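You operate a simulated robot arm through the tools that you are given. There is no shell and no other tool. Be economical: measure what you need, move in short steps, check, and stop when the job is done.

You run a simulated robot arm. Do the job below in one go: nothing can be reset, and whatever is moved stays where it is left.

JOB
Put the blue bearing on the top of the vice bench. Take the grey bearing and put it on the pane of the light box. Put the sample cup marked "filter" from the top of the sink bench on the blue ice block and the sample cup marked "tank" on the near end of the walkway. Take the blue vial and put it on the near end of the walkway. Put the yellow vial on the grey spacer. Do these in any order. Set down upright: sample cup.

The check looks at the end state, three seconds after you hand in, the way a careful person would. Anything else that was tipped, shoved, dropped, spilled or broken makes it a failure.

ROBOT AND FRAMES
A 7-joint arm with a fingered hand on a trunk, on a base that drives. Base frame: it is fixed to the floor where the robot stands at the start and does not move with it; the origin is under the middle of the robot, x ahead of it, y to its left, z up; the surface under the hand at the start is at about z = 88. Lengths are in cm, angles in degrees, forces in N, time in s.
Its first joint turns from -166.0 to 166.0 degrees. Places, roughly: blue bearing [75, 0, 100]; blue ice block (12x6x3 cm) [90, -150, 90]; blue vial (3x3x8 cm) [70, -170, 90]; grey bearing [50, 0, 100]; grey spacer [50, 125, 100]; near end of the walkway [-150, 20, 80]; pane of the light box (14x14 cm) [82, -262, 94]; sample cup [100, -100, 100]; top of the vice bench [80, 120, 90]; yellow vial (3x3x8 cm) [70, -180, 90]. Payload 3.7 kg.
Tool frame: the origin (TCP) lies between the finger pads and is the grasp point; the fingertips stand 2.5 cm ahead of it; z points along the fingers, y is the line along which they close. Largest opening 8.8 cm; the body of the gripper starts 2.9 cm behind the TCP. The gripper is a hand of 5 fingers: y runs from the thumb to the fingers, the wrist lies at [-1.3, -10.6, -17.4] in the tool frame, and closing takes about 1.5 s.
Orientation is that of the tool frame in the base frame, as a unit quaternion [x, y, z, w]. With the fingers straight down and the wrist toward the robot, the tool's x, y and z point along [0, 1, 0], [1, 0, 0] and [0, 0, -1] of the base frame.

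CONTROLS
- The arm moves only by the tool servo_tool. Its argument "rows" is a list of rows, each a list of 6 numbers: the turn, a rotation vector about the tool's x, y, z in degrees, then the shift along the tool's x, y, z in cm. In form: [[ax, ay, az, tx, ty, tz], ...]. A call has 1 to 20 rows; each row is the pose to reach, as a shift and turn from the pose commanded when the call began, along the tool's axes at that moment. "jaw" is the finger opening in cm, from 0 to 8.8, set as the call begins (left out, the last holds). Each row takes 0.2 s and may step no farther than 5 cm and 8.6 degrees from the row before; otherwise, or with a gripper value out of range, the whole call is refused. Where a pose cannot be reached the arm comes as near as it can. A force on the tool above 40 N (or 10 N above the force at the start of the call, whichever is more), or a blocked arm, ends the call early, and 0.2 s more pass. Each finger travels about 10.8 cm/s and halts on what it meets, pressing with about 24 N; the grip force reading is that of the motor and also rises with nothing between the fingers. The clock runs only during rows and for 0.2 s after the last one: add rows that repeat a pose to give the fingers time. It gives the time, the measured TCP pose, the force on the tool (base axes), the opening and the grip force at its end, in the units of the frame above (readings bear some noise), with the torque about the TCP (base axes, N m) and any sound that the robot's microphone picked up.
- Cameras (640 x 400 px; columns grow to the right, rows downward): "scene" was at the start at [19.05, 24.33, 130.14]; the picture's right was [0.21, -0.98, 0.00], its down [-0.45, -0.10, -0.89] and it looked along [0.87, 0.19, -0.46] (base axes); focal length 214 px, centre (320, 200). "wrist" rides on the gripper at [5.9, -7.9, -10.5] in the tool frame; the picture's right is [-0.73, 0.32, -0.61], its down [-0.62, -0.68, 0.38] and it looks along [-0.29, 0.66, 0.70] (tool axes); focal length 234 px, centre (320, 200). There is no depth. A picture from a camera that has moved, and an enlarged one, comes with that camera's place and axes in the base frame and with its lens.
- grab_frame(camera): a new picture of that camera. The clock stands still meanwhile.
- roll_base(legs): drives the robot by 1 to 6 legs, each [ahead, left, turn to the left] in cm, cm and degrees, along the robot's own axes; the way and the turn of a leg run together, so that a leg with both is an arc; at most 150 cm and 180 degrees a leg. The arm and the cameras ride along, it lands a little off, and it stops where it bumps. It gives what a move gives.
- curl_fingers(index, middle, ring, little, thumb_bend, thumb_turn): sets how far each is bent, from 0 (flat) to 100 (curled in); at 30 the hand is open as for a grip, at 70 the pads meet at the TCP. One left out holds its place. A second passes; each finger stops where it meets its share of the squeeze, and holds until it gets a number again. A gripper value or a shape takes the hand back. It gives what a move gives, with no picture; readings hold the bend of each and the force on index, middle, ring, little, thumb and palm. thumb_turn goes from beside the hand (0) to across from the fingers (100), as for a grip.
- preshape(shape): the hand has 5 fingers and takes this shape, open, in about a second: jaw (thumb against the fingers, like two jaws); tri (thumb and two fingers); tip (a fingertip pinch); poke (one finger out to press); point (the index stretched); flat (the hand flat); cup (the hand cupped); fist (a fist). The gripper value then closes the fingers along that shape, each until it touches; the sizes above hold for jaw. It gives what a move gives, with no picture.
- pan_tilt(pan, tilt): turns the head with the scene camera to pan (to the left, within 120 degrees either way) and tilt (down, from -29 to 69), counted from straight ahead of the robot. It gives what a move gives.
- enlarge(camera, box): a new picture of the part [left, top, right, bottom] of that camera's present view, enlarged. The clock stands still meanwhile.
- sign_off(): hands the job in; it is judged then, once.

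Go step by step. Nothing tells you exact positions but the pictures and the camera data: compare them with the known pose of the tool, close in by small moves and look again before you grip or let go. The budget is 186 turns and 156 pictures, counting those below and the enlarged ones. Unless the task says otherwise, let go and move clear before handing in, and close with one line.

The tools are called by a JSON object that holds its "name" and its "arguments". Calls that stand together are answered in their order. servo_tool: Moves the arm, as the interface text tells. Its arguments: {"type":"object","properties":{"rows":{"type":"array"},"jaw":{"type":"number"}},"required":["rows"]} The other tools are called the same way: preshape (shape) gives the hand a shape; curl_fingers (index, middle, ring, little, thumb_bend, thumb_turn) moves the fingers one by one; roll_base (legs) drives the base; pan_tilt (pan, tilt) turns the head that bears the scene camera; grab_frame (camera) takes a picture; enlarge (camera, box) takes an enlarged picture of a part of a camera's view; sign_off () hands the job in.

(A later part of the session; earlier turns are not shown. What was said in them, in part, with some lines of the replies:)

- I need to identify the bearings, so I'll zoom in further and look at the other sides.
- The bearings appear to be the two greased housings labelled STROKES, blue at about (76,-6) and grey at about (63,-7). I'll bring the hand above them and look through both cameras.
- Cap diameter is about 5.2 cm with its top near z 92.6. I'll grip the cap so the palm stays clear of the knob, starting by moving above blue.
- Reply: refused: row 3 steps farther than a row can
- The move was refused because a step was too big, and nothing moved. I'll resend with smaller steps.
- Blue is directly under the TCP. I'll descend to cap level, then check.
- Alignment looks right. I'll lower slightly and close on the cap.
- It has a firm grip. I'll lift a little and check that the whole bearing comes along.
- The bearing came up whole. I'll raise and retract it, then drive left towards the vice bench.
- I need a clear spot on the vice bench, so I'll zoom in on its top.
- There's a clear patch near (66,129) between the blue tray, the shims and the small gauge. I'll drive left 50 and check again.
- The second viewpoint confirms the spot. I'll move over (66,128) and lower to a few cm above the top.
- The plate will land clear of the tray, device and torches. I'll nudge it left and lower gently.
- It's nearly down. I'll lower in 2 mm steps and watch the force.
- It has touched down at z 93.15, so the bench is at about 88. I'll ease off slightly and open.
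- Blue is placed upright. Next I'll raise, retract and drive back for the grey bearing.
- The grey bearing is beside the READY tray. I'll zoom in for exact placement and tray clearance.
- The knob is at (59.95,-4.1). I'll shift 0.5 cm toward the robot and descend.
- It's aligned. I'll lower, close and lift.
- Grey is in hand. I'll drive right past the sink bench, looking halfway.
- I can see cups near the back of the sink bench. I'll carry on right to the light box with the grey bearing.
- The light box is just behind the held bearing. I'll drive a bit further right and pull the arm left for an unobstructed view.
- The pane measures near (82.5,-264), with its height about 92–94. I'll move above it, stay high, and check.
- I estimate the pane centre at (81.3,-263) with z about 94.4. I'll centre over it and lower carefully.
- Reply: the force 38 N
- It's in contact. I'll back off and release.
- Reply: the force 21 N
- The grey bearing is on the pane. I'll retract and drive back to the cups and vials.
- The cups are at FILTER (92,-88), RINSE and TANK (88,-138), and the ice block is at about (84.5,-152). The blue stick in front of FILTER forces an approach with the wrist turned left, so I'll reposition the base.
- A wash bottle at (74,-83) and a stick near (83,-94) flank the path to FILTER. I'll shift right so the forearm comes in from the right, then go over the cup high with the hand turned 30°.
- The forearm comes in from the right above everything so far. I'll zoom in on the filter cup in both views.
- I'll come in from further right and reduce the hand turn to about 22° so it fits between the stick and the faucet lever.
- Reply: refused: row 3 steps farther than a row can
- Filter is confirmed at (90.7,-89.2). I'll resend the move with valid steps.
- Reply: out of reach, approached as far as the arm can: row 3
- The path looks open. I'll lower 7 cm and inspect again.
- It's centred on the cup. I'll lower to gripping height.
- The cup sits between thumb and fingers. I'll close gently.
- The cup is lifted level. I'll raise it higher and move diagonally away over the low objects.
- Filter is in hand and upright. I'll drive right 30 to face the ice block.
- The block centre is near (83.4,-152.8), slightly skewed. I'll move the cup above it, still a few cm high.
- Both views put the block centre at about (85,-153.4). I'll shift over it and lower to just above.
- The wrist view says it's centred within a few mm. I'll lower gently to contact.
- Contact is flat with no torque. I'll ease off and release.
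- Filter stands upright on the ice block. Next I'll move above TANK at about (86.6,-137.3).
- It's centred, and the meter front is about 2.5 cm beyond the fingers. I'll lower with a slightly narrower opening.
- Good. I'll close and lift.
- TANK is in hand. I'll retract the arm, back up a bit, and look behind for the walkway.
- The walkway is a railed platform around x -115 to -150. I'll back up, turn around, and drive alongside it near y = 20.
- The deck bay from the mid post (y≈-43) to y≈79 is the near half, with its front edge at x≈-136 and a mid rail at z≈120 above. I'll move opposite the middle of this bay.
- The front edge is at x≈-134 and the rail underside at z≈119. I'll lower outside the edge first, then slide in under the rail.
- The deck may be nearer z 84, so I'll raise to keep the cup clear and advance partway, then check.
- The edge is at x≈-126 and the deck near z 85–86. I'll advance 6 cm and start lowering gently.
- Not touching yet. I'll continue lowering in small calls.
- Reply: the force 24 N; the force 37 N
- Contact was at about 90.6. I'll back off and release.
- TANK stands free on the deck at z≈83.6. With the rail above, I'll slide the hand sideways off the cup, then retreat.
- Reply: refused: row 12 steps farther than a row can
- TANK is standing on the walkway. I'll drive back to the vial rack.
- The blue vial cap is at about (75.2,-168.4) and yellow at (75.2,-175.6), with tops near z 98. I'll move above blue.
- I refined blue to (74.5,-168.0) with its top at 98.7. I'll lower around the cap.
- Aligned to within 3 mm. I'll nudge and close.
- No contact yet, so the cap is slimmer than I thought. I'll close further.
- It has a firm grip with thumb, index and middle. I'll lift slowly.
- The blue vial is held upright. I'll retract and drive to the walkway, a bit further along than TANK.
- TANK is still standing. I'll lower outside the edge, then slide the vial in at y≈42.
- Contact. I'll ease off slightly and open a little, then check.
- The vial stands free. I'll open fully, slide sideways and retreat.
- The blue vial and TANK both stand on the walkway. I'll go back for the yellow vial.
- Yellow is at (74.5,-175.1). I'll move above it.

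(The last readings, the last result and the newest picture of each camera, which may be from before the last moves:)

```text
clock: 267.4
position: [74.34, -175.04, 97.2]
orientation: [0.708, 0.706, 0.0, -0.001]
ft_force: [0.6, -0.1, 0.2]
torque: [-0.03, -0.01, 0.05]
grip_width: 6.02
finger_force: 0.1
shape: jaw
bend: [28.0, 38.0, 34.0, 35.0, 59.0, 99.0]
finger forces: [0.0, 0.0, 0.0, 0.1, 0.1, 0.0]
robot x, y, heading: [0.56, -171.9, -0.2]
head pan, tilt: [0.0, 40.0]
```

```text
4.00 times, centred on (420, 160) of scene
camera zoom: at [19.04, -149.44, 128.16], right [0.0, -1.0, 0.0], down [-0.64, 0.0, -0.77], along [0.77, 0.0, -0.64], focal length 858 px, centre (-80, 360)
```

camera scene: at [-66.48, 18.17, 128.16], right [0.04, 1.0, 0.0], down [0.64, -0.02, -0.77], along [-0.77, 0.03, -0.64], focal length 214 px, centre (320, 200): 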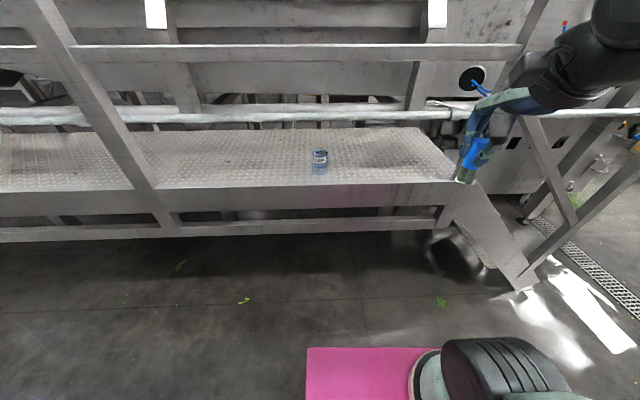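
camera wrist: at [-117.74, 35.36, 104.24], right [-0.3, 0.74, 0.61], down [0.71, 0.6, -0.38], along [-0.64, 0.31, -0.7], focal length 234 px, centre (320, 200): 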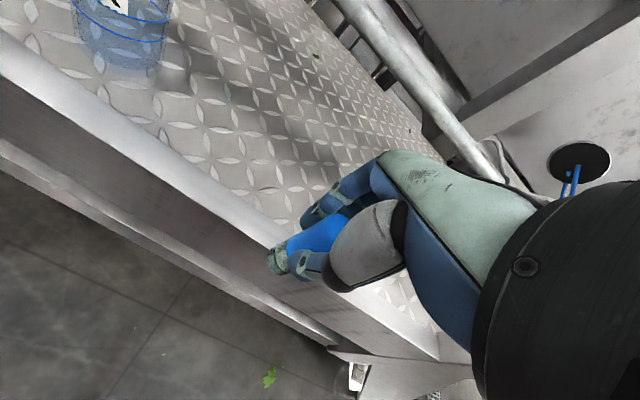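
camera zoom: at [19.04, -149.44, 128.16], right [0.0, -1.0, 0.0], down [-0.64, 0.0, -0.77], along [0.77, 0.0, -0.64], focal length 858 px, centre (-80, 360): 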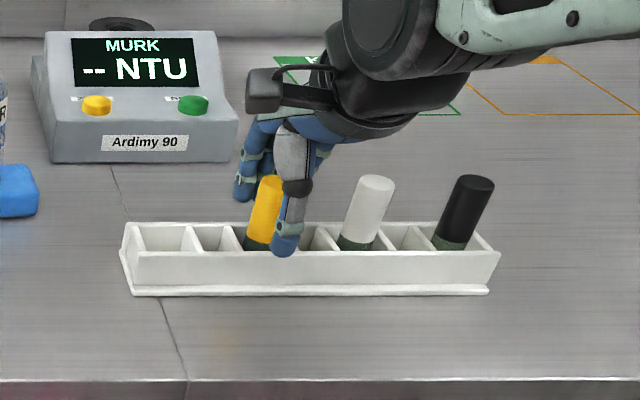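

{"name": "servo_tool", "arguments": {"rows": [[0, 0, 0, 0.2, 0, 0], [0, 0, 0, 0.2, 0, 0], [0, 0, 0, 0.2, 0, 0], [0, 0, 0, 0.2, 0, 0], [0, 0, 0, 0.2, 0, 0], [0, 0, 0, 0.2, 0, 0], [0, 0, 0, 0.2, 0, 0], [0, 0, 0, 0.2, 0, 0], [0, 0, 0, 0.2, 0, 0]], "jaw": 0.8}}

{"name": "servo_tool", "arguments": {"rows": [[0, 0, 0, 0, 0, -1], [0, 0, 0, 0, 0, -2.5], [0, 0, 0, 0, 0, -4.5], [0, 0, 0, 0, 0, -8], [0, 0, 0, 0, 0, -12], [0, 0, 0, 0, 0, -16], [0, 0, 0, 0, 0, -18], [0, 0, 0, 0, -4.5, -18], [0, 0, 0, 0, -9, -18], [0, 0, 0, 0, -13.5, -18], [0, 0, 0, 0, -18, -18], [0, 0, 0, 0, -22, -18]]}}

{"name": "grab_frame", "arguments": {"camera": "scene"}}

{"name": "grab_frame", "arguments": {"camera": "wrist"}}

```text
clock: 269.4
position: [74.17, -174.62, 97.22]
orientation: [0.708, 0.706, 0.0, 0.0]
ft_force: [-0.3, -0.3, -0.8]
torque: [-0.01, -0.02, 0.02]
grip_width: 1.54
finger_force: 24.0
shape: jaw
bend: [73.0, 57.0, 68.0, 67.0, 76.0, 100.0]
finger forces: [10.0, 9.1, 0.0, 0.0, 18.1, 0.0]
robot x, y, heading: [0.65, -171.82, 0.1]
head pan, tilt: [0.0, 40.0]
```

```text
clock: 272.0
position: [52.24, -174.75, 115.2]
orientation: [0.708, 0.706, 0.0, -0.001]
ft_force: [0.7, 0.5, -1.2]
torque: [0.01, 0.02, -0.05]
grip_width: 1.55
finger_force: 23.9
shape: jaw
bend: [73.0, 57.0, 68.0, 67.0, 76.0, 100.0]
finger forces: [10.0, 9.5, 0.0, 0.0, 18.1, 0.0]
robot x, y, heading: [0.57, -171.8, -0.2]
head pan, tilt: [0.0, 40.0]
```

```text
29 pictures are left
camera scene: at [19.07, -149.44, 128.16], right [0.0, -1.0, 0.0], down [-0.64, 0.0, -0.77], along [0.77, 0.0, -0.64], focal length 214 px, centre (320, 200)
```

scene: 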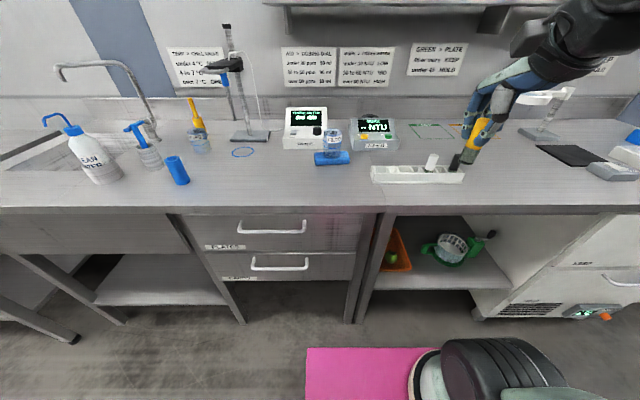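

```text
28 pictures are left
camera wrist: at [44.34, -168.91, 125.67], right [0.32, -0.73, 0.61], down [-0.68, -0.62, -0.38], along [0.66, -0.29, -0.7], focal length 234 px, centre (320, 200)
```

wrist: 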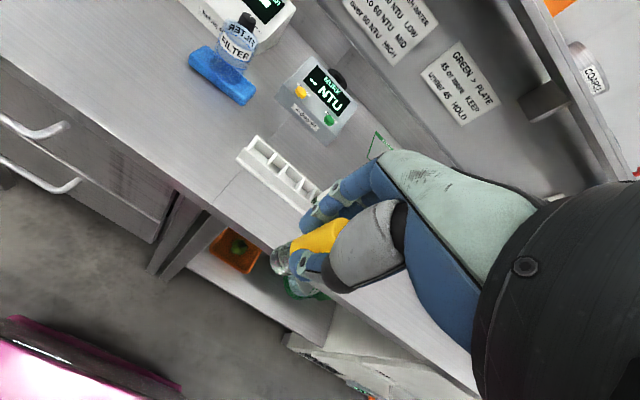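

The yellow vial is in hand. I'll drive left to the vice bench.

{"name": "servo_tool", "arguments": {"rows": [[0, 0, 0, 0, -2, -2], [0, 0, 0, 0, -4, -3]]}}

{"name": "roll_base", "arguments": {"legs": [[-1, 0, 0], [0, 145, 0], [0, 145, 0]]}}

{"name": "enlarge", "arguments": {"camera": "scene", "box": [300, 130, 460, 250]}}

```text
clock: 272.6
position: [48.25, -174.85, 118.21]
orientation: [0.708, 0.707, -0.001, -0.001]
ft_force: [0.1, 0.2, -0.7]
torque: [-0.01, 0.0, 0.03]
grip_width: 1.56
finger_force: 23.9
shape: jaw
bend: [73.0, 57.0, 68.0, 67.0, 76.0, 100.0]
finger forces: [9.9, 9.5, 0.0, 0.0, 18.1, 0.0]
robot x, y, heading: [0.12, -171.3, -0.2]
head pan, tilt: [0.0, 40.0]
```

```text
clock: 286.9
position: [47.98, 113.83, 118.22]
orientation: [0.711, 0.703, 0.0, 0.0]
ft_force: [-0.7, -0.4, -0.4]
torque: [0.01, 0.03, -0.01]
grip_width: 1.56
finger_force: 24.3
shape: jaw
bend: [73.0, 57.0, 68.0, 67.0, 76.0, 100.0]
finger forces: [9.9, 9.5, 0.1, 0.0, 18.1, 0.0]
robot x, y, heading: [0.46, 117.18, -0.5]
head pan, tilt: [0.0, 40.0]
```

```text
3.33 times, centred on (380, 190) of scene
camera zoom: at [19.06, 139.35, 128.16], right [-0.01, -1.0, 0.0], down [-0.64, 0.01, -0.77], along [0.77, -0.01, -0.64], focal length 715 px, centre (120, 233)
```

zoom: 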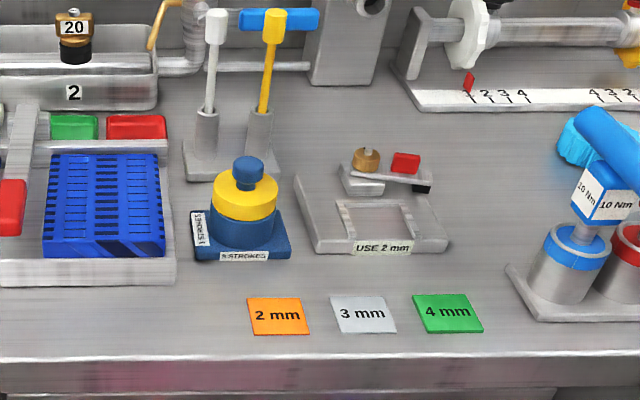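

The grey "3 mm" spacer centre is at about (57,120.2). I'll move above it and look.

{"name": "servo_tool", "arguments": {"rows": [[0, 0, 0, 3, 3, 0], [0, 0, 0, 6.5, 6, 0], [0, 0, 0, 6.5, 8.9, 3], [0, 0, 0, 6.5, 8.9, 7], [0, 0, 0, 6.5, 8.9, 11], [0, 0, 0, 6.5, 8.9, 15], [0, 0, 0, 6.5, 8.9, 19], [0, 0, 0, 6.5, 8.9, 20.5], [0, 0, 0, 6.5, 8.9, 20.5]]}}

{"name": "enlarge", "arguments": {"camera": "wrist", "box": [160, 140, 400, 380]}}

{"name": "enlarge", "arguments": {"camera": "scene", "box": [350, 170, 430, 250]}}

```text
clock: 288.9
position: [57.06, 120.32, 97.85]
orientation: [0.711, 0.704, 0.0, 0.0]
ft_force: [-0.5, 0.3, -1.1]
torque: [0.02, 0.02, -0.02]
grip_width: 1.56
finger_force: 24.1
shape: jaw
bend: [73.0, 57.0, 68.0, 67.0, 77.0, 100.0]
finger forces: [10.1, 9.8, 0.1, 0.1, 18.0, 0.0]
robot x, y, heading: [0.26, 117.1, -0.9]
head pan, tilt: [0.0, 40.0]
```

```text
1.67 times, centred on (280, 260) of wrist
camera zoom: at [49.16, 126.19, 108.29], right [0.32, -0.73, 0.61], down [-0.69, -0.62, -0.38], along [0.65, -0.3, -0.7], focal length 390 px, centre (387, 100)
```

zoom: 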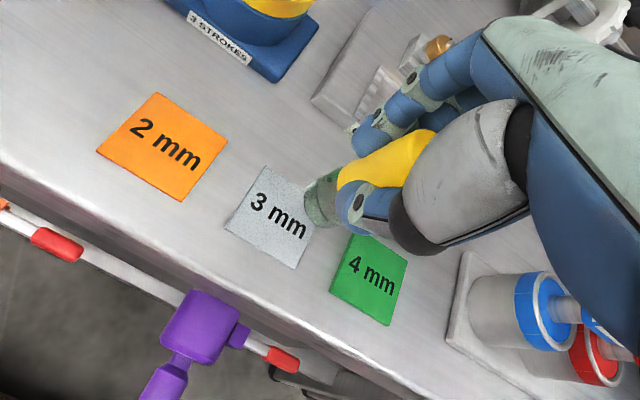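

```text
5.00 times, centred on (390, 210) of scene
camera zoom: at [19.07, 139.35, 128.16], right [-0.01, -1.0, 0.0], down [-0.64, 0.01, -0.77], along [0.77, -0.01, -0.64], focal length 1072 px, centre (-30, 150)
```

zoom: 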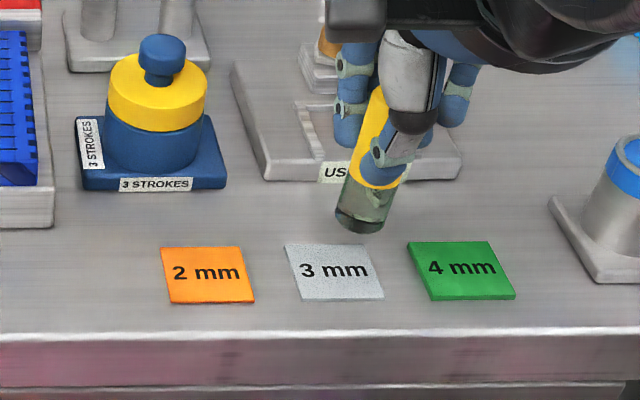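

The spacer centre is at about (56.8,120.4). The vial sits slightly off in the grip and leans about 4°, so I'll correct tilt and position and go lower.

{"name": "servo_tool", "arguments": {"rows": [[0, 2, 0, 0.25, -0.15, 0.3], [0, 4, 0, 0.55, -0.3, 0.8], [0, 4, 0, 0.55, -0.3, 1.3], [0, 4, 0, 0.55, -0.3, 1.3]]}}

{"name": "enlarge", "arguments": {"camera": "wrist", "box": [200, 180, 360, 340]}}

{"name": "enlarge", "arguments": {"camera": "scene", "box": [350, 170, 430, 250]}}

```text
clock: 289.9
position: [56.84, 120.77, 96.54]
orientation: [0.711, 0.703, 0.025, -0.024]
ft_force: [0.4, 0.1, -0.8]
torque: [0.0, -0.02, -0.01]
grip_width: 1.55
finger_force: 23.8
shape: jaw
bend: [73.0, 57.0, 68.0, 67.0, 77.0, 100.0]
finger forces: [10.2, 9.8, 0.0, 0.0, 17.9, 0.0]
robot x, y, heading: [0.1, 117.75, -0.7]
head pan, tilt: [0.0, 40.0]
```

```text
2.50 times, centred on (280, 260) of wrist
camera zoom: at [48.87, 125.92, 107.33], right [0.31, -0.77, 0.55], down [-0.69, -0.59, -0.43], along [0.65, -0.25, -0.71], focal length 585 px, centre (420, 50)
```

zoom: 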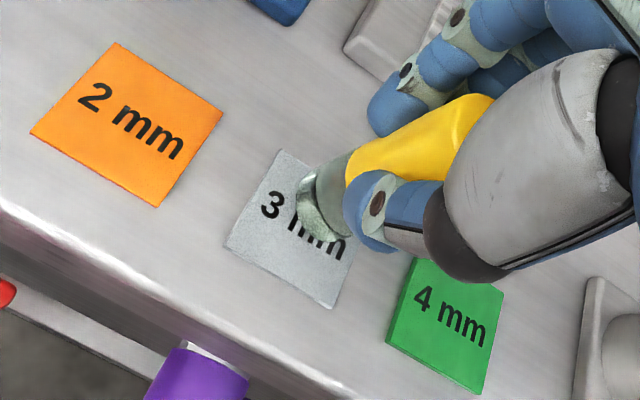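

```text
5.00 times, centred on (390, 210) of scene
camera zoom: at [19.07, 139.35, 128.16], right [-0.01, -1.0, 0.0], down [-0.64, 0.01, -0.77], along [0.77, -0.01, -0.64], focal length 1072 px, centre (-30, 150)
```

zoom: 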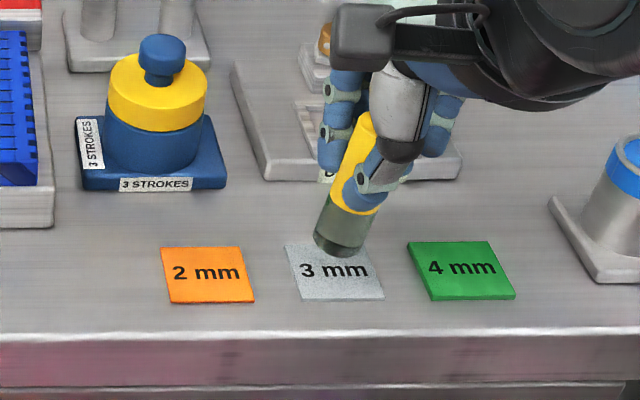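

The vial is now near vertical and over the spacer. I'll shift 4 mm toward the robot and lower gently.

{"name": "servo_tool", "arguments": {"rows": [[0, 0, 0, -0.1, -0.4, 0.3], [0, 0, 0, -0.1, -0.4, 0.7], [0, 0, 0, -0.1, -0.4, 0.9], [0, 0, 0, -0.1, -0.4, 0.9]]}}

{"name": "servo_tool", "arguments": {"rows": [[0, 0, 0, 0, 0, 0.2], [0, 0, 0, 0, 0, 0.35], [0, 0, 0, 0, 0, 0.35]]}}

```text
clock: 290.9
position: [56.46, 120.6, 95.41]
orientation: [0.71, 0.703, 0.025, -0.024]
ft_force: [0.6, -0.5, -0.4]
torque: [0.02, 0.03, 0.01]
grip_width: 1.55
finger_force: 23.8
shape: jaw
bend: [73.0, 57.0, 68.0, 67.0, 77.0, 100.0]
finger forces: [10.1, 9.9, 0.0, 0.0, 17.9, 0.0]
robot x, y, heading: [0.4, 117.49, -0.9]
head pan, tilt: [0.0, 40.0]
```

```text
clock: 291.7
position: [56.39, 120.7, 95.17]
orientation: [0.71, 0.703, 0.024, -0.025]
ft_force: [0.0, 0.0, 1.0]
torque: [0.0, 0.02, 0.02]
grip_width: 1.57
finger_force: 24.0
shape: jaw
bend: [73.0, 57.0, 68.0, 67.0, 77.0, 100.0]
finger forces: [10.1, 9.8, 0.0, 0.0, 17.9, 0.0]
robot x, y, heading: [0.22, 117.49, -0.8]
head pan, tilt: [0.0, 40.0]
```

{"name": "servo_tool", "arguments": {"rows": [[0, 0, 0, 0, 0, 0.15], [0, 0, 0, 0, 0, 0.25], [0, 0, 0, 0, 0, 0.25]]}}

{"name": "enlarge", "arguments": {"camera": "wrist", "box": [200, 180, 360, 340]}}

{"name": "enlarge", "arguments": {"camera": "scene", "box": [360, 180, 420, 240]}}

```text
clock: 292.5
position: [56.35, 120.7, 94.88]
orientation: [0.71, 0.703, 0.025, -0.025]
ft_force: [-0.3, 0.6, 0.0]
torque: [-0.04, -0.01, -0.01]
grip_width: 1.57
finger_force: 24.3
shape: jaw
bend: [73.0, 57.0, 68.0, 67.0, 77.0, 100.0]
finger forces: [10.2, 9.7, 0.0, 0.1, 17.9, 0.0]
robot x, y, heading: [0.35, 117.09, -0.6]
head pan, tilt: [0.0, 40.0]
```

```text
2.50 times, centred on (280, 260) of wrist
camera zoom: at [48.49, 125.9, 105.81], right [0.31, -0.77, 0.55], down [-0.69, -0.59, -0.43], along [0.65, -0.25, -0.71], focal length 585 px, centre (420, 50)
```

zoom: 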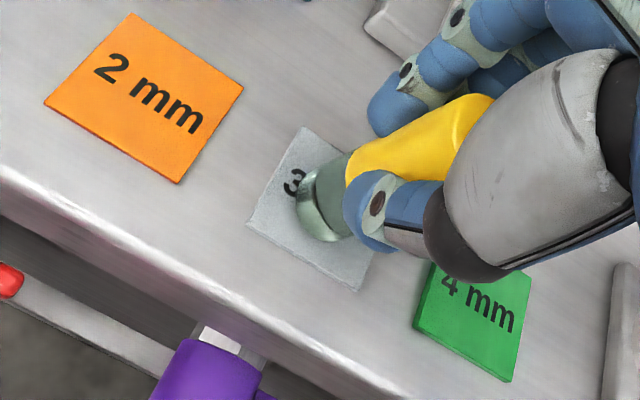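

```text
6.67 times, centred on (390, 210) of scene
camera zoom: at [19.07, 139.35, 128.16], right [-0.01, -1.0, 0.0], down [-0.64, 0.01, -0.77], along [0.77, -0.01, -0.64], focal length 1430 px, centre (-147, 133)
```

zoom: 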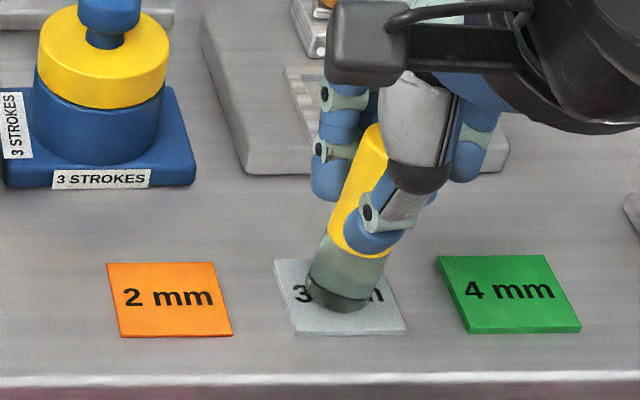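

The bottom is centred on the spacer. I'll make the last few mm to contact.

{"name": "servo_tool", "arguments": {"rows": [[0, 0, 0, 0, 0, 0.15], [0, 0, 0, 0, 0, 0.3], [0, 0, 0, 0, 0, 0.3]]}}

```text
clock: 293.3
position: [56.24, 120.89, 94.73]
orientation: [0.71, 0.703, 0.026, -0.024]
ft_force: [0.1, 2.7, 15.8]
torque: [0.01, -0.05, 0.0]
grip_width: 1.62
finger_force: 24.3
shape: jaw
bend: [73.0, 57.0, 68.0, 67.0, 77.0, 100.0]
finger forces: [12.7, 10.4, 0.0, 0.0, 21.5, 0.0]
robot x, y, heading: [0.31, 116.92, -0.8]
head pan, tilt: [0.0, 40.0]
```

Contact. I'll ease off and open partially.

{"name": "servo_tool", "arguments": {"rows": [[0, 0, 0, 0, 0, -0.12], [0, 0, 0, 0, 0, -0.12]]}}

{"name": "servo_tool", "arguments": {"rows": [[0, 0, 0, 0, 0, 0], [0, 0, 0, 0, 0, 0], [0, 0, 0, 0, 0, 0], [0, 0, 0, 0, 0, 0], [0, 0, 0, 0, 0, 0], [0, 0, 0, 0, 0, 0]], "jaw": 7.5}}

{"name": "enlarge", "arguments": {"camera": "scene", "box": [360, 180, 420, 240]}}

{"name": "enlarge", "arguments": {"camera": "wrist", "box": [200, 160, 400, 340]}}

```text
clock: 293.9
position: [56.33, 120.88, 94.82]
orientation: [0.71, 0.703, 0.025, -0.025]
ft_force: [0.7, 1.6, 9.6]
torque: [0.06, -0.07, 0.04]
grip_width: 1.65
finger_force: 23.7
shape: jaw
bend: [73.0, 57.0, 68.0, 67.0, 77.0, 100.0]
finger forces: [12.1, 10.4, 0.1, 0.1, 20.2, 0.0]
robot x, y, heading: [-0.04, 116.97, -0.7]
head pan, tilt: [0.0, 40.0]
```

```text
clock: 295.3
position: [56.39, 120.76, 94.68]
orientation: [0.71, 0.704, 0.024, -0.025]
ft_force: [0.0, -0.4, -0.4]
torque: [-0.01, 0.02, 0.01]
grip_width: 7.49
finger_force: 0.2
shape: jaw
bend: [28.0, 33.0, 31.0, 32.0, 43.0, 99.0]
finger forces: [0.1, 0.1, 0.1, 0.0, 0.1, 0.1]
robot x, y, heading: [0.11, 117.19, -0.6]
head pan, tilt: [0.0, 40.0]
```

```text
6.67 times, centred on (390, 210) of scene
camera zoom: at [19.06, 139.35, 128.16], right [-0.01, -1.0, 0.0], down [-0.64, 0.01, -0.77], along [0.77, -0.01, -0.64], focal length 1430 px, centre (-147, 133)
```

zoom: 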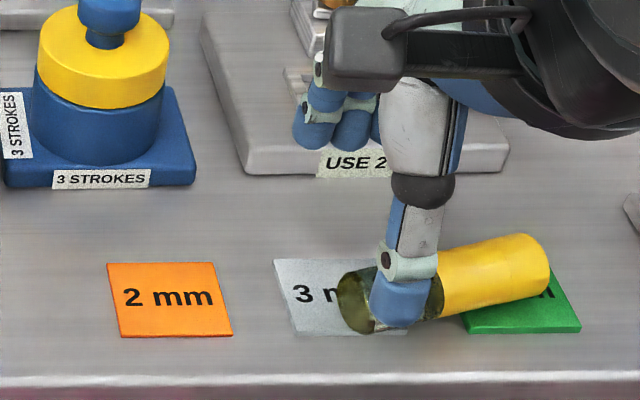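

```text
2.22 times, centred on (300, 250) of wrist
camera zoom: at [48.48, 125.92, 105.63], right [0.31, -0.77, 0.55], down [-0.69, -0.59, -0.43], along [0.65, -0.25, -0.71], focal length 520 px, centre (364, 89)
```

zoom: 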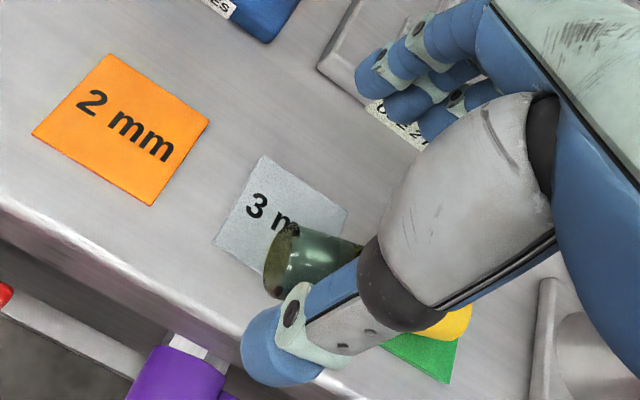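

The yellow vial tipped onto the green spacer on release; it is lying intact. I'll raise the hand clear, then re-grip it near the cap and stand it up with the hand horizontal.

{"name": "servo_tool", "arguments": {"rows": [[0, 0, 0, 0, 0, 0], [0, 0, 0, 0, 0, 0], [0, 0, 0, 0, 0, -2], [0, 0, 0, 0, 0, -5], [0, -2, 0, 0, 0, -8], [0, -4, 0, 0, 0, -10], [0, -4, 0, 0, 0, -10]], "jaw": 8.4}}

{"name": "enlarge", "arguments": {"camera": "scene", "box": [360, 180, 440, 240]}}

{"name": "enlarge", "arguments": {"camera": "wrist", "box": [200, 160, 400, 340]}}

```text
clock: 296.9
position: [56.46, 120.21, 104.78]
orientation: [0.711, 0.703, 0.0, -0.001]
ft_force: [-0.9, -0.9, -0.4]
torque: [-0.02, 0.02, -0.01]
grip_width: 8.38
finger_force: 0.1
shape: jaw
bend: [31.0, 31.0, 30.0, 31.0, 31.0, 98.0]
finger forces: [0.1, 0.0, 0.0, 0.1, 0.0, 0.0]
robot x, y, heading: [0.48, 117.15, -1.0]
head pan, tilt: [0.0, 40.0]
```

```text
6.67 times, centred on (400, 210) of scene
camera zoom: at [19.07, 139.35, 128.16], right [-0.01, -1.0, 0.0], down [-0.64, 0.01, -0.77], along [0.77, -0.01, -0.64], focal length 1430 px, centre (-213, 133)
```

zoom: 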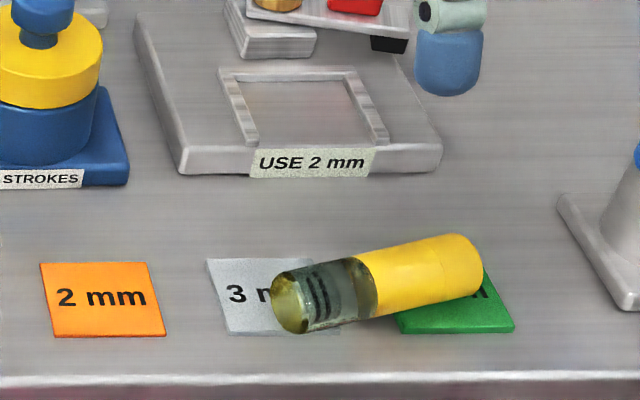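

```text
2.22 times, centred on (300, 250) of wrist
camera zoom: at [48.49, 126.01, 115.26], right [0.32, -0.73, 0.61], down [-0.69, -0.62, -0.38], along [0.65, -0.3, -0.7], focal length 520 px, centre (364, 89)
```

zoom: 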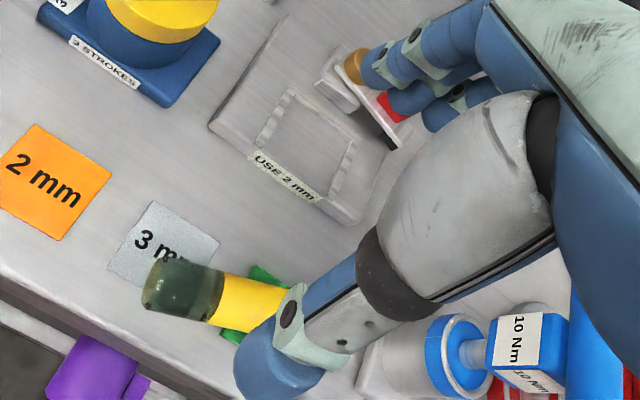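

The vial lies with its bottom at (55.5,120.2) and cap end at (57.3,112.9). I'll align the hand across it and lower around the cap.

{"name": "servo_tool", "arguments": {"rows": [[0, 0, -5, -2.5, 0.2, 0], [0, 0, -10, -5.1, 0.4, 0], [0, 0, -14.5, -5.1, 0.4, 3], [0, 0, -14.5, -5.1, 0.4, 7], [0, 0, -14.5, -5.1, 0.4, 10], [0, 0, -14.5, -5.1, 0.4, 12], [0, 0, -14.5, -5.1, 0.4, 13.1], [0, 0, -14.5, -5.1, 0.4, 13.1]], "jaw": 5.5}}

{"name": "enlarge", "arguments": {"camera": "scene", "box": [360, 170, 440, 240]}}

{"name": "enlarge", "arguments": {"camera": "wrist", "box": [200, 140, 400, 320]}}

```text
clock: 298.7
position: [56.54, 115.03, 91.73]
orientation: [0.616, 0.788, 0.0, 0.0]
ft_force: [-0.1, 0.0, 0.0]
torque: [-0.01, -0.01, 0.0]
grip_width: 5.53
finger_force: 0.1
shape: jaw
bend: [28.0, 39.0, 36.0, 36.0, 63.0, 100.0]
finger forces: [0.0, 0.0, 0.1, 0.1, 0.0, 0.0]
robot x, y, heading: [0.26, 117.41, -0.5]
head pan, tilt: [0.0, 40.0]
```

```text
5.71 times, centred on (400, 205) of scene
camera zoom: at [19.07, 139.34, 128.16], right [-0.01, -1.0, 0.0], down [-0.64, 0.01, -0.77], along [0.77, -0.01, -0.64], focal length 1226 px, centre (-137, 171)
```

zoom: 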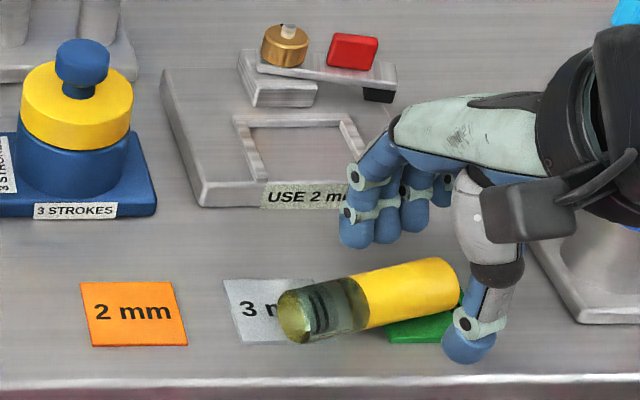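

```text
2.22 times, centred on (300, 230) of wrist
camera zoom: at [47.51, 118.72, 102.17], right [0.49, -0.63, 0.61], down [-0.51, -0.77, -0.38], along [0.71, -0.12, -0.7], focal length 520 px, centre (364, 133)
```

zoom: 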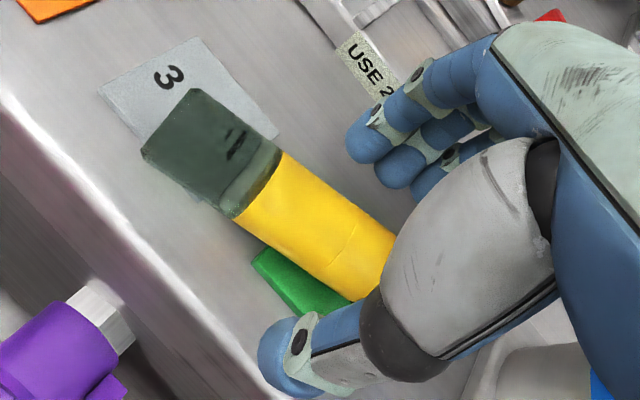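

Well placed. I'll lower 4 mm and close on the cap.

{"name": "servo_tool", "arguments": {"rows": [[0, 0, 0, 0, 0.1, 0.2], [0, 0, 0, 0, 0.1, 0.4]]}}

{"name": "servo_tool", "arguments": {"rows": [[0, 0, 0, 0, 0, 0], [0, 0, 0, 0, 0, 0], [0, 0, 0, 0, 0, 0], [0, 0, 0, 0, 0, 0], [0, 0, 0, 0, 0, 0], [0, 0, 0, 0, 0, 0], [0, 0, 0, 0, 0, 0], [0, 0, 0, 0, 0, 0]], "jaw": 0.8}}

{"name": "enlarge", "arguments": {"camera": "wrist", "box": [200, 140, 400, 320]}}

```text
clock: 299.3
position: [56.88, 115.04, 91.28]
orientation: [0.615, 0.788, 0.0, -0.001]
ft_force: [0.0, 1.2, 0.4]
torque: [0.02, -0.04, -0.04]
grip_width: 5.55
finger_force: 0.2
shape: jaw
bend: [28.0, 39.0, 36.0, 36.0, 63.0, 100.0]
finger forces: [0.0, 0.0, 0.0, 0.0, 0.0, 0.0]
robot x, y, heading: [0.28, 117.54, -0.7]
head pan, tilt: [0.0, 40.0]
```

```text
clock: 301.1
position: [56.84, 114.93, 91.31]
orientation: [0.617, 0.787, 0.0, 0.0]
ft_force: [-0.4, -0.4, -0.5]
torque: [-0.01, -0.01, 0.03]
grip_width: 1.57
finger_force: 24.1
shape: jaw
bend: [73.0, 59.0, 67.0, 66.0, 74.0, 100.0]
finger forces: [13.8, 7.6, 0.0, 0.0, 21.5, 0.1]
robot x, y, heading: [0.23, 117.13, -0.8]
head pan, tilt: [0.0, 40.0]
```

```text
2.22 times, centred on (300, 230) of wrist
camera zoom: at [47.65, 118.75, 101.78], right [0.49, -0.63, 0.61], down [-0.51, -0.77, -0.38], along [0.71, -0.12, -0.7], focal length 520 px, centre (364, 133)
```

zoom: 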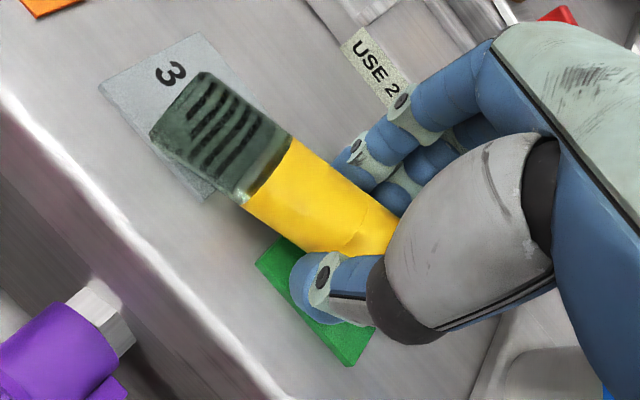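

Gripped. I'll lift it clear and rotate about the closing axis so the cap turns up.

{"name": "servo_tool", "arguments": {"rows": [[0, 0, 0, 0, 0, -1], [0, 0, 0, 0, 0, -4], [0, 0, 0, 0, 0, -8], [0, 0, 0, 0, 0, -12], [0, 0, 0, 0, 0, -16], [0, 0, 0, 0, 0, -19], [0, -8, 0, 0, 0, -19], [0, -16, 0, 0, 0, -19], [0, -24, 0, 0, 0, -19], [0, -32, 0, 0, 0, -19], [0, -40, 0, 0, 0, -19], [0, -40, 0, 0, 0, -19]]}}

{"name": "grab_frame", "arguments": {"camera": "scene"}}

```text
clock: 303.7
position: [56.85, 115.04, 110.19]
orientation: [0.58, 0.739, -0.211, 0.269]
ft_force: [-0.1, 0.0, -0.3]
torque: [-0.05, -0.02, 0.03]
grip_width: 1.55
finger_force: 23.8
shape: jaw
bend: [73.0, 59.0, 67.0, 66.0, 74.0, 100.0]
finger forces: [13.8, 7.6, 0.1, 0.1, 21.4, 0.0]
robot x, y, heading: [0.41, 117.24, -0.6]
head pan, tilt: [0.0, 40.0]
```

```text
13 pictures are left
camera scene: at [19.07, 139.35, 128.16], right [-0.01, -1.0, 0.0], down [-0.64, 0.01, -0.77], along [0.77, -0.01, -0.64], focal length 214 px, centre (320, 200)
```

scene: 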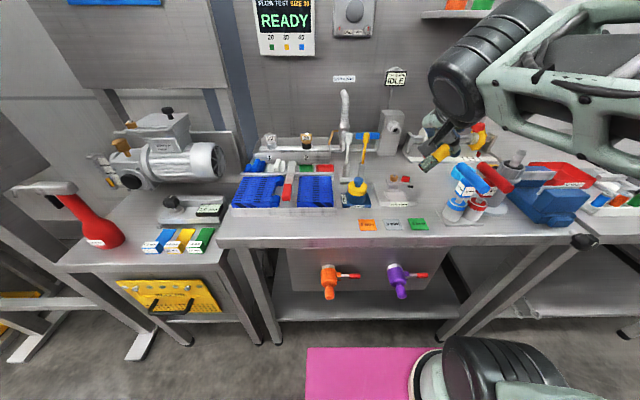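

The rotation is going the right way with the cap up. I'll continue to 90°, then yaw so the wrist points back to the robot.

{"name": "servo_tool", "arguments": {"rows": [[0, -8, 0, 0, 0, 0], [0, -16, 0, 0, 0, 0], [0, -24, 0, 0, 0, 0], [0, -32, 0, 0, 0, 0], [0, -40, 0, 0, 0, 0], [0, -48, 0, 0, 0, 0], [0, -50, 0, 0, 0, 0], [0, -50, 0, 0, 0, 0]]}}

{"name": "servo_tool", "arguments": {"rows": [[-8, 0, 0, 0, 0, 0], [-16, 0, 0, 0, 0, 0], [-24, 0, 0, 0, 0, 0], [-32, 0, 0, 0, 0, 0], [-40, 0, 0, 0, 0, 0], [-40, 0, 0, 0, 0, 0]]}}

{"name": "grab_frame", "arguments": {"camera": "scene"}}

```text
clock: 305.5
position: [56.87, 115.02, 110.24]
orientation: [0.435, 0.557, -0.436, 0.557]
ft_force: [1.1, -0.3, -0.8]
torque: [0.01, -0.01, 0.0]
grip_width: 1.58
finger_force: 24.3
shape: jaw
bend: [73.0, 59.0, 67.0, 66.0, 75.0, 100.0]
finger forces: [13.7, 7.5, 0.1, 0.1, 21.5, 0.0]
robot x, y, heading: [0.22, 116.86, -0.6]
head pan, tilt: [0.0, 40.0]
```

```text
clock: 306.9
position: [57.19, 115.41, 111.7]
orientation: [0.219, 0.673, -0.219, 0.671]
ft_force: [0.2, -0.2, -0.7]
torque: [-0.03, 0.02, 0.02]
grip_width: 1.58
finger_force: 23.5
shape: jaw
bend: [73.0, 59.0, 67.0, 66.0, 75.0, 100.0]
finger forces: [13.8, 7.5, 0.0, 0.0, 21.4, 0.0]
out of reach, approached as far as the arm can: row 4, 5, 6
robot x, y, heading: [0.13, 117.49, -0.9]
head pan, tilt: [0.0, 40.0]
```

```text
12 pictures are left
camera scene: at [19.07, 139.35, 128.16], right [-0.01, -1.0, 0.0], down [-0.64, 0.01, -0.77], along [0.77, -0.01, -0.64], focal length 214 px, centre (320, 200)
```

scene: 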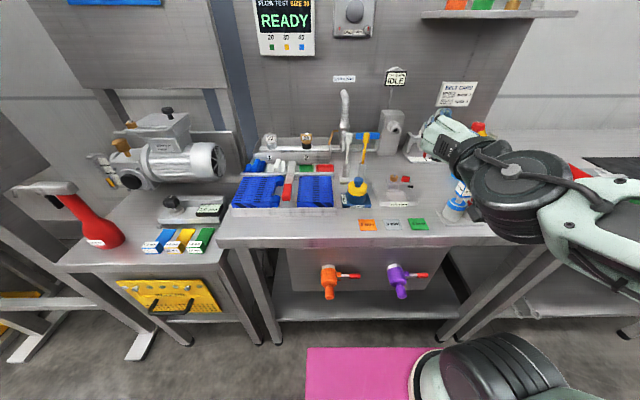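

The arm is cramped this close in. I'll back the base up 25 cm so it can extend, then reach forward again with the vial upright.

{"name": "roll_base", "arguments": {"legs": [[-25, 0, 0.7]]}}

{"name": "servo_tool", "arguments": {"rows": [[0, 0, 0, 0, 3.1, 2.8], [0, 0, 0, 0, 6.3, 5.5], [0, 0, 0, 0, 9.4, 8.3], [0, 0, 0, 0, 12.5, 11.1], [0, 0, 0, 0, 15.7, 13.8], [0, 0, 0, 0, 18.8, 16.6], [0, 0, 0, 0, 18.8, 16.6]]}}

{"name": "grab_frame", "arguments": {"camera": "scene"}}

```text
clock: 308.8
position: [32.45, 116.17, 111.51]
orientation: [0.216, 0.674, -0.216, 0.672]
ft_force: [0.2, 0.2, -0.3]
torque: [-0.01, 0.0, -0.02]
grip_width: 1.56
finger_force: 24.2
shape: jaw
bend: [73.0, 59.0, 67.0, 66.0, 75.0, 100.0]
finger forces: [13.8, 7.6, 0.0, 0.1, 21.3, 0.0]
robot x, y, heading: [-24.89, 117.65, -0.1]
head pan, tilt: [0.0, 40.0]
```

```text
clock: 310.4
position: [56.75, 121.97, 111.69]
orientation: [0.215, 0.674, -0.215, 0.674]
ft_force: [0.7, 0.2, -0.6]
torque: [0.0, 0.01, -0.02]
grip_width: 1.58
finger_force: 24.0
shape: jaw
bend: [73.0, 59.0, 67.0, 66.0, 75.0, 100.0]
finger forces: [13.7, 7.6, 0.0, 0.1, 21.4, 0.0]
robot x, y, heading: [-24.58, 117.41, 0.1]
head pan, tilt: [0.0, 40.0]
```

```text
11 pictures are left
camera scene: at [-6.17, 139.71, 128.16], right [0.0, -1.0, 0.0], down [-0.64, 0.0, -0.77], along [0.77, 0.0, -0.64], focal length 214 px, centre (320, 200)
```

scene: 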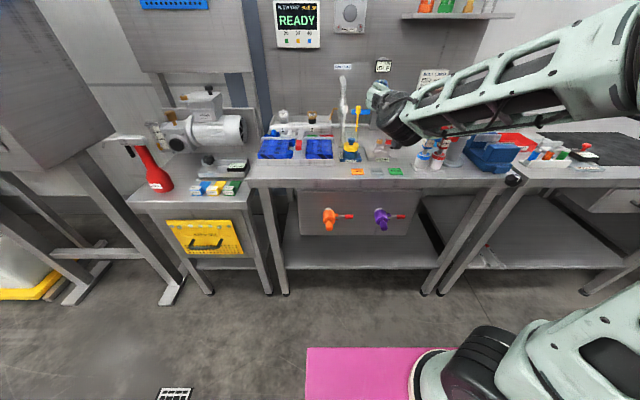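

It's fully reachable now and the forearm is clear of everything. I'll lower over the spacer and look with both cameras.

{"name": "servo_tool", "arguments": {"rows": [[0, 0, 0, 4, -0.7, 0.3], [0, 0, 0, 8, -1.48, 0.6], [0, 0, 0, 11, -1.48, 0.6], [0, 0, 0, 13.7, -1.48, 0.6], [0, 0, 0, 13.7, -1.48, 0.6]]}}

{"name": "enlarge", "arguments": {"camera": "scene", "box": [340, 120, 420, 190]}}

{"name": "grab_frame", "arguments": {"camera": "wrist"}}

```text
clock: 311.6
position: [56.34, 120.33, 97.95]
orientation: [0.214, 0.674, -0.216, 0.673]
ft_force: [1.1, 0.2, -0.4]
torque: [0.02, -0.02, 0.01]
grip_width: 1.58
finger_force: 23.7
shape: jaw
bend: [73.0, 59.0, 67.0, 66.0, 75.0, 100.0]
finger forces: [13.7, 7.6, 0.1, 0.0, 21.4, 0.0]
robot x, y, heading: [-25.05, 117.3, 0.1]
head pan, tilt: [0.0, 40.0]
```

```text
5.71 times, centred on (380, 155) of scene
camera zoom: at [-6.17, 139.71, 128.16], right [0.0, -1.0, 0.0], down [-0.64, 0.0, -0.77], along [0.77, 0.0, -0.64], focal length 1226 px, centre (-23, 457)
```

zoom: 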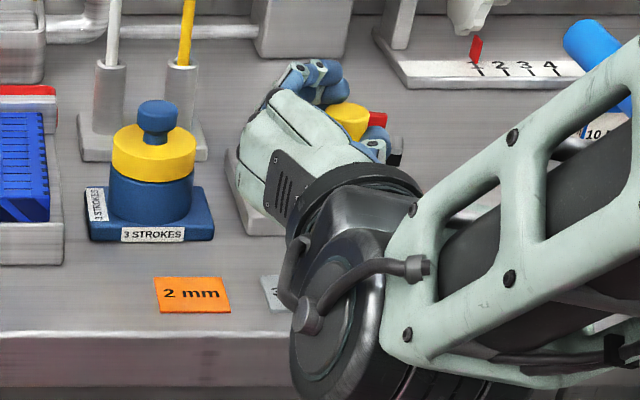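

```text
9 pictures are left
camera wrist: at [43.18, 119.9, 92.07], right [-0.31, 0.61, 0.73], down [-0.08, -0.78, 0.62], along [0.95, 0.13, 0.29], focal length 234 px, centre (320, 200)
```

wrist: 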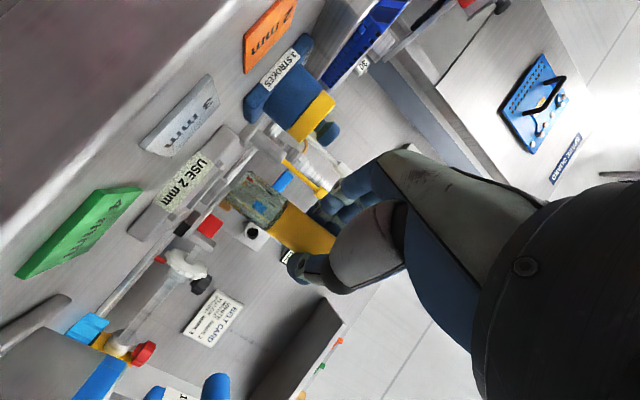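

The wrist camera shows the vial vertical, its bottom at about (57.8,119.4,93.2), with the spacer centre near (56.8,120.4). I'll shift over it and lower most of the way.

{"name": "servo_tool", "arguments": {"rows": [[0, 0, 0, 0, 0.28, -1.4], [0, 0, 0, 1.5, 0.28, -1.4], [0, 0, 0, 3, 0.28, -1.4], [0, 0, 0, 4, 0.28, -1.4], [0, 0, 0, 4, 0.28, -1.4]]}}

{"name": "enlarge", "arguments": {"camera": "wrist", "box": [100, 60, 360, 280]}}

```text
clock: 312.8
position: [55.43, 121.41, 94.04]
orientation: [0.215, 0.672, -0.215, 0.675]
ft_force: [2.1, -0.6, 14.5]
torque: [-0.04, -0.31, 0.02]
grip_width: 1.58
finger_force: 23.7
shape: jaw
bend: [73.0, 58.0, 67.0, 66.0, 75.0, 100.0]
finger forces: [14.2, 7.9, 0.1, 0.1, 21.4, 0.0]
robot x, y, heading: [-24.56, 117.45, -0.2]
head pan, tilt: [0.0, 40.0]
```

```text
1.82 times, centred on (230, 170) of wrist
camera zoom: at [42.22, 120.99, 88.17], right [-0.31, 0.61, 0.73], down [-0.08, -0.78, 0.62], along [0.95, 0.13, 0.29], focal length 426 px, centre (484, 254)
```

zoom: 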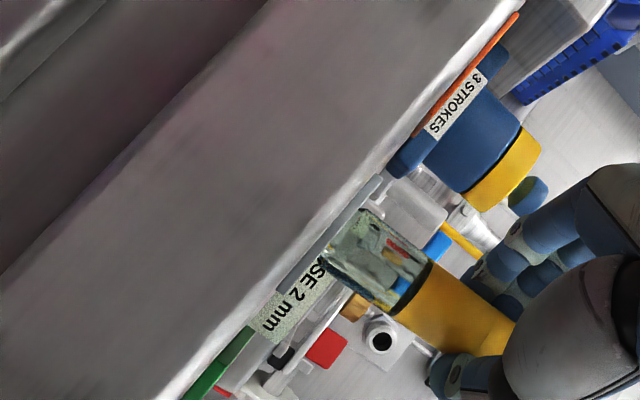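

The vial has touched the spacer and stands centred on it. I'll ease off and open in small increments so the thumb withdraws without nudging it.

{"name": "servo_tool", "arguments": {"rows": [[0, 0, 0, -0.1, 0, 0], [0, 0, 0, -0.15, 0, 0]]}}

{"name": "servo_tool", "arguments": {"rows": [[0, 0, 0, 0, 0, 0], [0, 0, 0, 0, 0, 0]], "jaw": 2.2}}

{"name": "servo_tool", "arguments": {"rows": [[0, 0, 0, 0, 0, 0], [0, 0, 0, 0, 0, 0]], "jaw": 3}}

{"name": "enlarge", "arguments": {"camera": "wrist", "box": [160, 80, 380, 280]}}

```text
clock: 313.4
position: [55.42, 121.4, 94.08]
orientation: [0.215, 0.674, -0.215, 0.673]
ft_force: [2.8, 0.0, 10.7]
torque: [-0.02, -0.23, 0.0]
grip_width: 1.58
finger_force: 24.2
shape: jaw
bend: [73.0, 58.0, 67.0, 66.0, 75.0, 100.0]
finger forces: [14.1, 8.0, 0.0, 0.0, 21.2, 0.0]
robot x, y, heading: [-24.89, 117.55, 0.1]
head pan, tilt: [0.0, 40.0]
```

```text
clock: 314.0
position: [55.36, 121.31, 94.03]
orientation: [0.215, 0.675, -0.215, 0.672]
ft_force: [0.3, -0.2, -0.3]
torque: [-0.01, -0.01, -0.02]
grip_width: 2.2
finger_force: 0.1
shape: jaw
bend: [74.0, 56.0, 54.0, 51.0, 74.0, 100.0]
finger forces: [0.1, 0.1, 0.0, 0.0, 0.1, 0.0]
robot x, y, heading: [-24.43, 117.5, -0.1]
head pan, tilt: [0.0, 40.0]
```

```text
clock: 314.6
position: [55.43, 121.45, 94.08]
orientation: [0.215, 0.675, -0.215, 0.673]
ft_force: [-0.1, 0.2, 0.2]
torque: [-0.01, 0.0, 0.02]
grip_width: 3.0
finger_force: 0.0
shape: jaw
bend: [74.0, 52.0, 49.0, 46.0, 73.0, 100.0]
finger forces: [0.0, 0.0, 0.0, 0.1, 0.1, 0.0]
robot x, y, heading: [-24.53, 117.35, 0.1]
head pan, tilt: [0.0, 40.0]
```

```text
2.00 times, centred on (270, 180) of wrist
camera zoom: at [42.19, 120.96, 88.22], right [-0.31, 0.61, 0.73], down [-0.08, -0.78, 0.62], along [0.95, 0.13, 0.29], focal length 468 px, centre (420, 240)
```

zoom: 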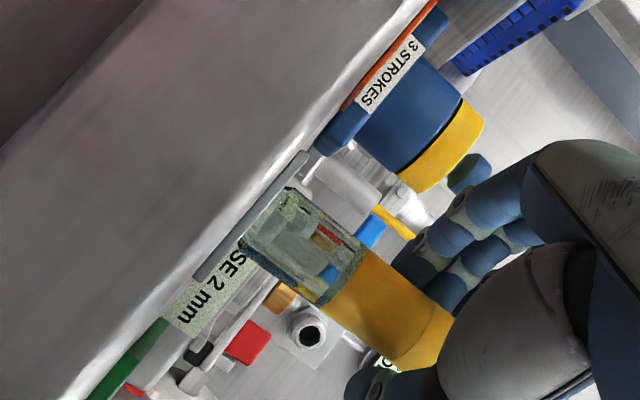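

It's standing free on the grey spacer. I'll open the thumb to 5, centre the gap around the vial, then withdraw straight back.

{"name": "servo_tool", "arguments": {"rows": [[0, 0, 0, 0, 0, 0], [0, 0, 0, 0, 0, 0], [0, 0, 0, 0, 0, 0], [0, 0, 0, 0, 0.4, 0], [0, 0, 0, 0, 0.8, 0], [0, 0, 0, 0, 1.1, 0], [0, 0, 0, 0, 1.1, 0]], "jaw": 5}}

{"name": "enlarge", "arguments": {"camera": "wrist", "box": [160, 80, 380, 280]}}

```text
clock: 316.2
position: [55.91, 122.18, 94.05]
orientation: [0.213, 0.674, -0.216, 0.674]
ft_force: [0.1, 0.1, 0.0]
torque: [0.02, 0.02, -0.03]
grip_width: 4.93
finger_force: 0.0
shape: jaw
bend: [74.0, 42.0, 38.0, 43.0, 66.0, 100.0]
finger forces: [0.0, 0.0, 0.0, 0.1, 0.0, 0.0]
robot x, y, heading: [-24.74, 117.25, 0.2]
head pan, tilt: [0.0, 40.0]
```

```text
2.00 times, centred on (270, 180) of wrist
camera zoom: at [42.83, 121.87, 88.25], right [-0.31, 0.61, 0.73], down [-0.08, -0.78, 0.62], along [0.95, 0.13, 0.29], focal length 468 px, centre (420, 240)
```

zoom: 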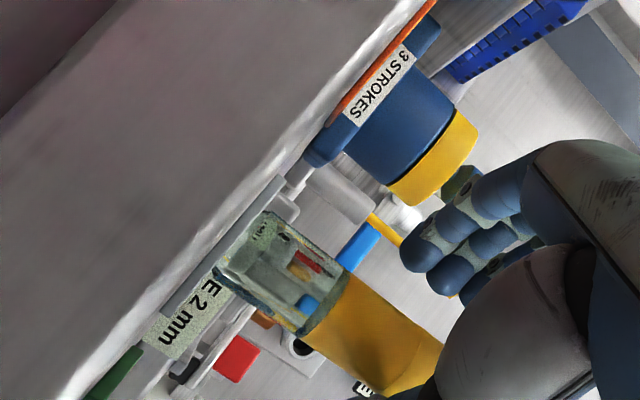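

The gap is clear all round. I'll withdraw slowly.

{"name": "servo_tool", "arguments": {"rows": [[0, 0, 0, 0, 0, -1], [0, 0, 0, 0, 0, -2], [0, 0, 0, 0, 0, -3.5], [0, 0, 0, 0, 0, -5], [0, 0, 0, 0, 0, -8], [0, 0, 0, 0, 0, -12], [0, 0, 0, 0, 0, -16], [0, 0, 0, 0, 0, -20], [0, 0, 0, -4, 0, -22], [0, 0, 0, -8, 0, -24], [0, 0, 0, -12, 0, -25]]}}

{"name": "enlarge", "arguments": {"camera": "scene", "box": [320, 120, 440, 200]}}

```text
clock: 318.6
position: [35.67, 136.93, 106.21]
orientation: [0.214, 0.674, -0.215, 0.674]
ft_force: [0.0, -0.9, 0.4]
torque: [-0.01, -0.02, 0.01]
grip_width: 4.96
finger_force: 0.0
shape: jaw
bend: [74.0, 42.0, 38.0, 43.0, 66.0, 100.0]
finger forces: [0.0, 0.0, 0.1, 0.0, 0.0, 0.0]
robot x, y, heading: [-24.97, 117.69, 0.1]
head pan, tilt: [0.0, 40.0]
```

```text
5.00 times, centred on (380, 160) of scene
camera zoom: at [-6.16, 139.72, 128.16], right [0.0, -1.0, 0.0], down [-0.64, 0.0, -0.77], along [0.77, 0.0, -0.64], focal length 1072 px, centre (20, 400)
```

zoom: 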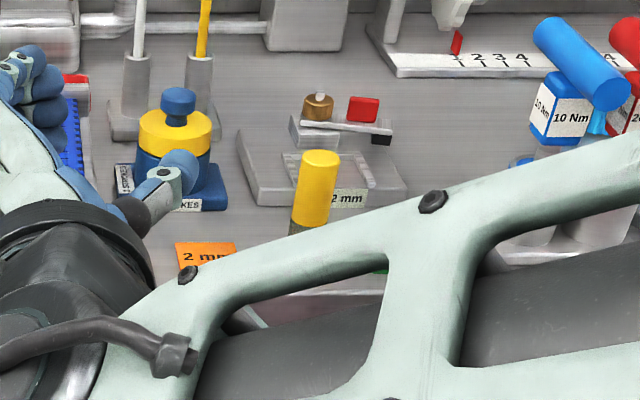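

The yellow vial stands upright. I'll back the base away and do a final check.

{"name": "roll_base", "arguments": {"legs": [[-20, 0, 0], [0, 35, 0]]}}

{"name": "pan_tilt", "arguments": {"pan": -25, "tilt": 25}}

{"name": "grab_frame", "arguments": {"camera": "scene"}}

```text
clock: 322.0
position: [15.51, 171.8, 106.14]
orientation: [0.216, 0.674, -0.215, 0.673]
ft_force: [-0.2, -0.4, 0.5]
torque: [0.0, 0.01, -0.03]
grip_width: 4.97
finger_force: 0.0
shape: jaw
bend: [74.0, 42.0, 38.0, 43.0, 66.0, 100.0]
finger forces: [0.1, 0.0, 0.1, 0.0, 0.1, 0.0]
robot x, y, heading: [-44.85, 152.15, -0.3]
head pan, tilt: [0.0, 40.0]
```

```text
clock: 322.9
position: [15.44, 171.77, 106.23]
orientation: [0.216, 0.674, -0.216, 0.673]
ft_force: [-0.3, -0.1, 0.2]
torque: [0.0, 0.04, 0.02]
grip_width: 4.97
finger_force: 0.0
shape: jaw
bend: [74.0, 42.0, 38.0, 43.0, 66.0, 100.0]
finger forces: [0.1, 0.1, 0.0, 0.1, 0.0, 0.0]
robot x, y, heading: [-44.92, 152.52, -0.1]
head pan, tilt: [-25.0, 25.0]
```

```text
4 pictures are left
camera scene: at [-26.45, 170.74, 130.49], right [-0.42, -0.91, 0.0], down [-0.38, 0.18, -0.91], along [0.82, -0.38, -0.42], focal length 214 px, centre (320, 200)
```

scene: 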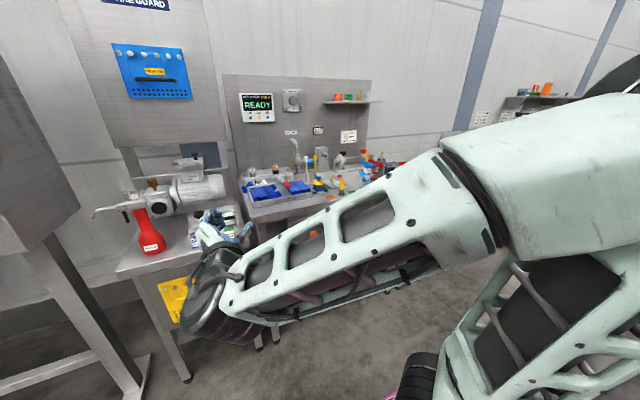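

{"name": "enlarge", "arguments": {"camera": "scene", "box": [290, 150, 390, 220]}}

```text
5.71 times, centred on (340, 185) of scene
camera zoom: at [-26.45, 170.74, 130.49], right [-0.42, -0.91, 0.0], down [-0.38, 0.18, -0.91], along [0.82, -0.38, -0.42], focal length 1226 px, centre (206, 286)
```

zoom: 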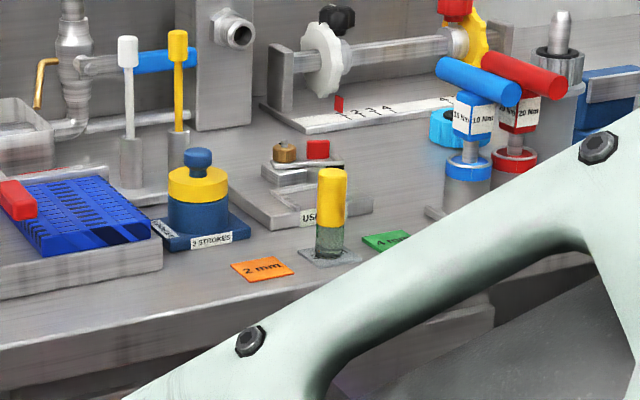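

The yellow vial stands upright on the grey spacer and the blue bearing is on the vice bench. The other items were confirmed in place as I set them down, so I'm handing in.

{"name": "sign_off", "arguments": {}}

```text
The job is handed in.
```

All six items are where you asked and the job is handed in; the yellow vial tipped over once when I let go of it, and I stood it back up on the grey spacer.
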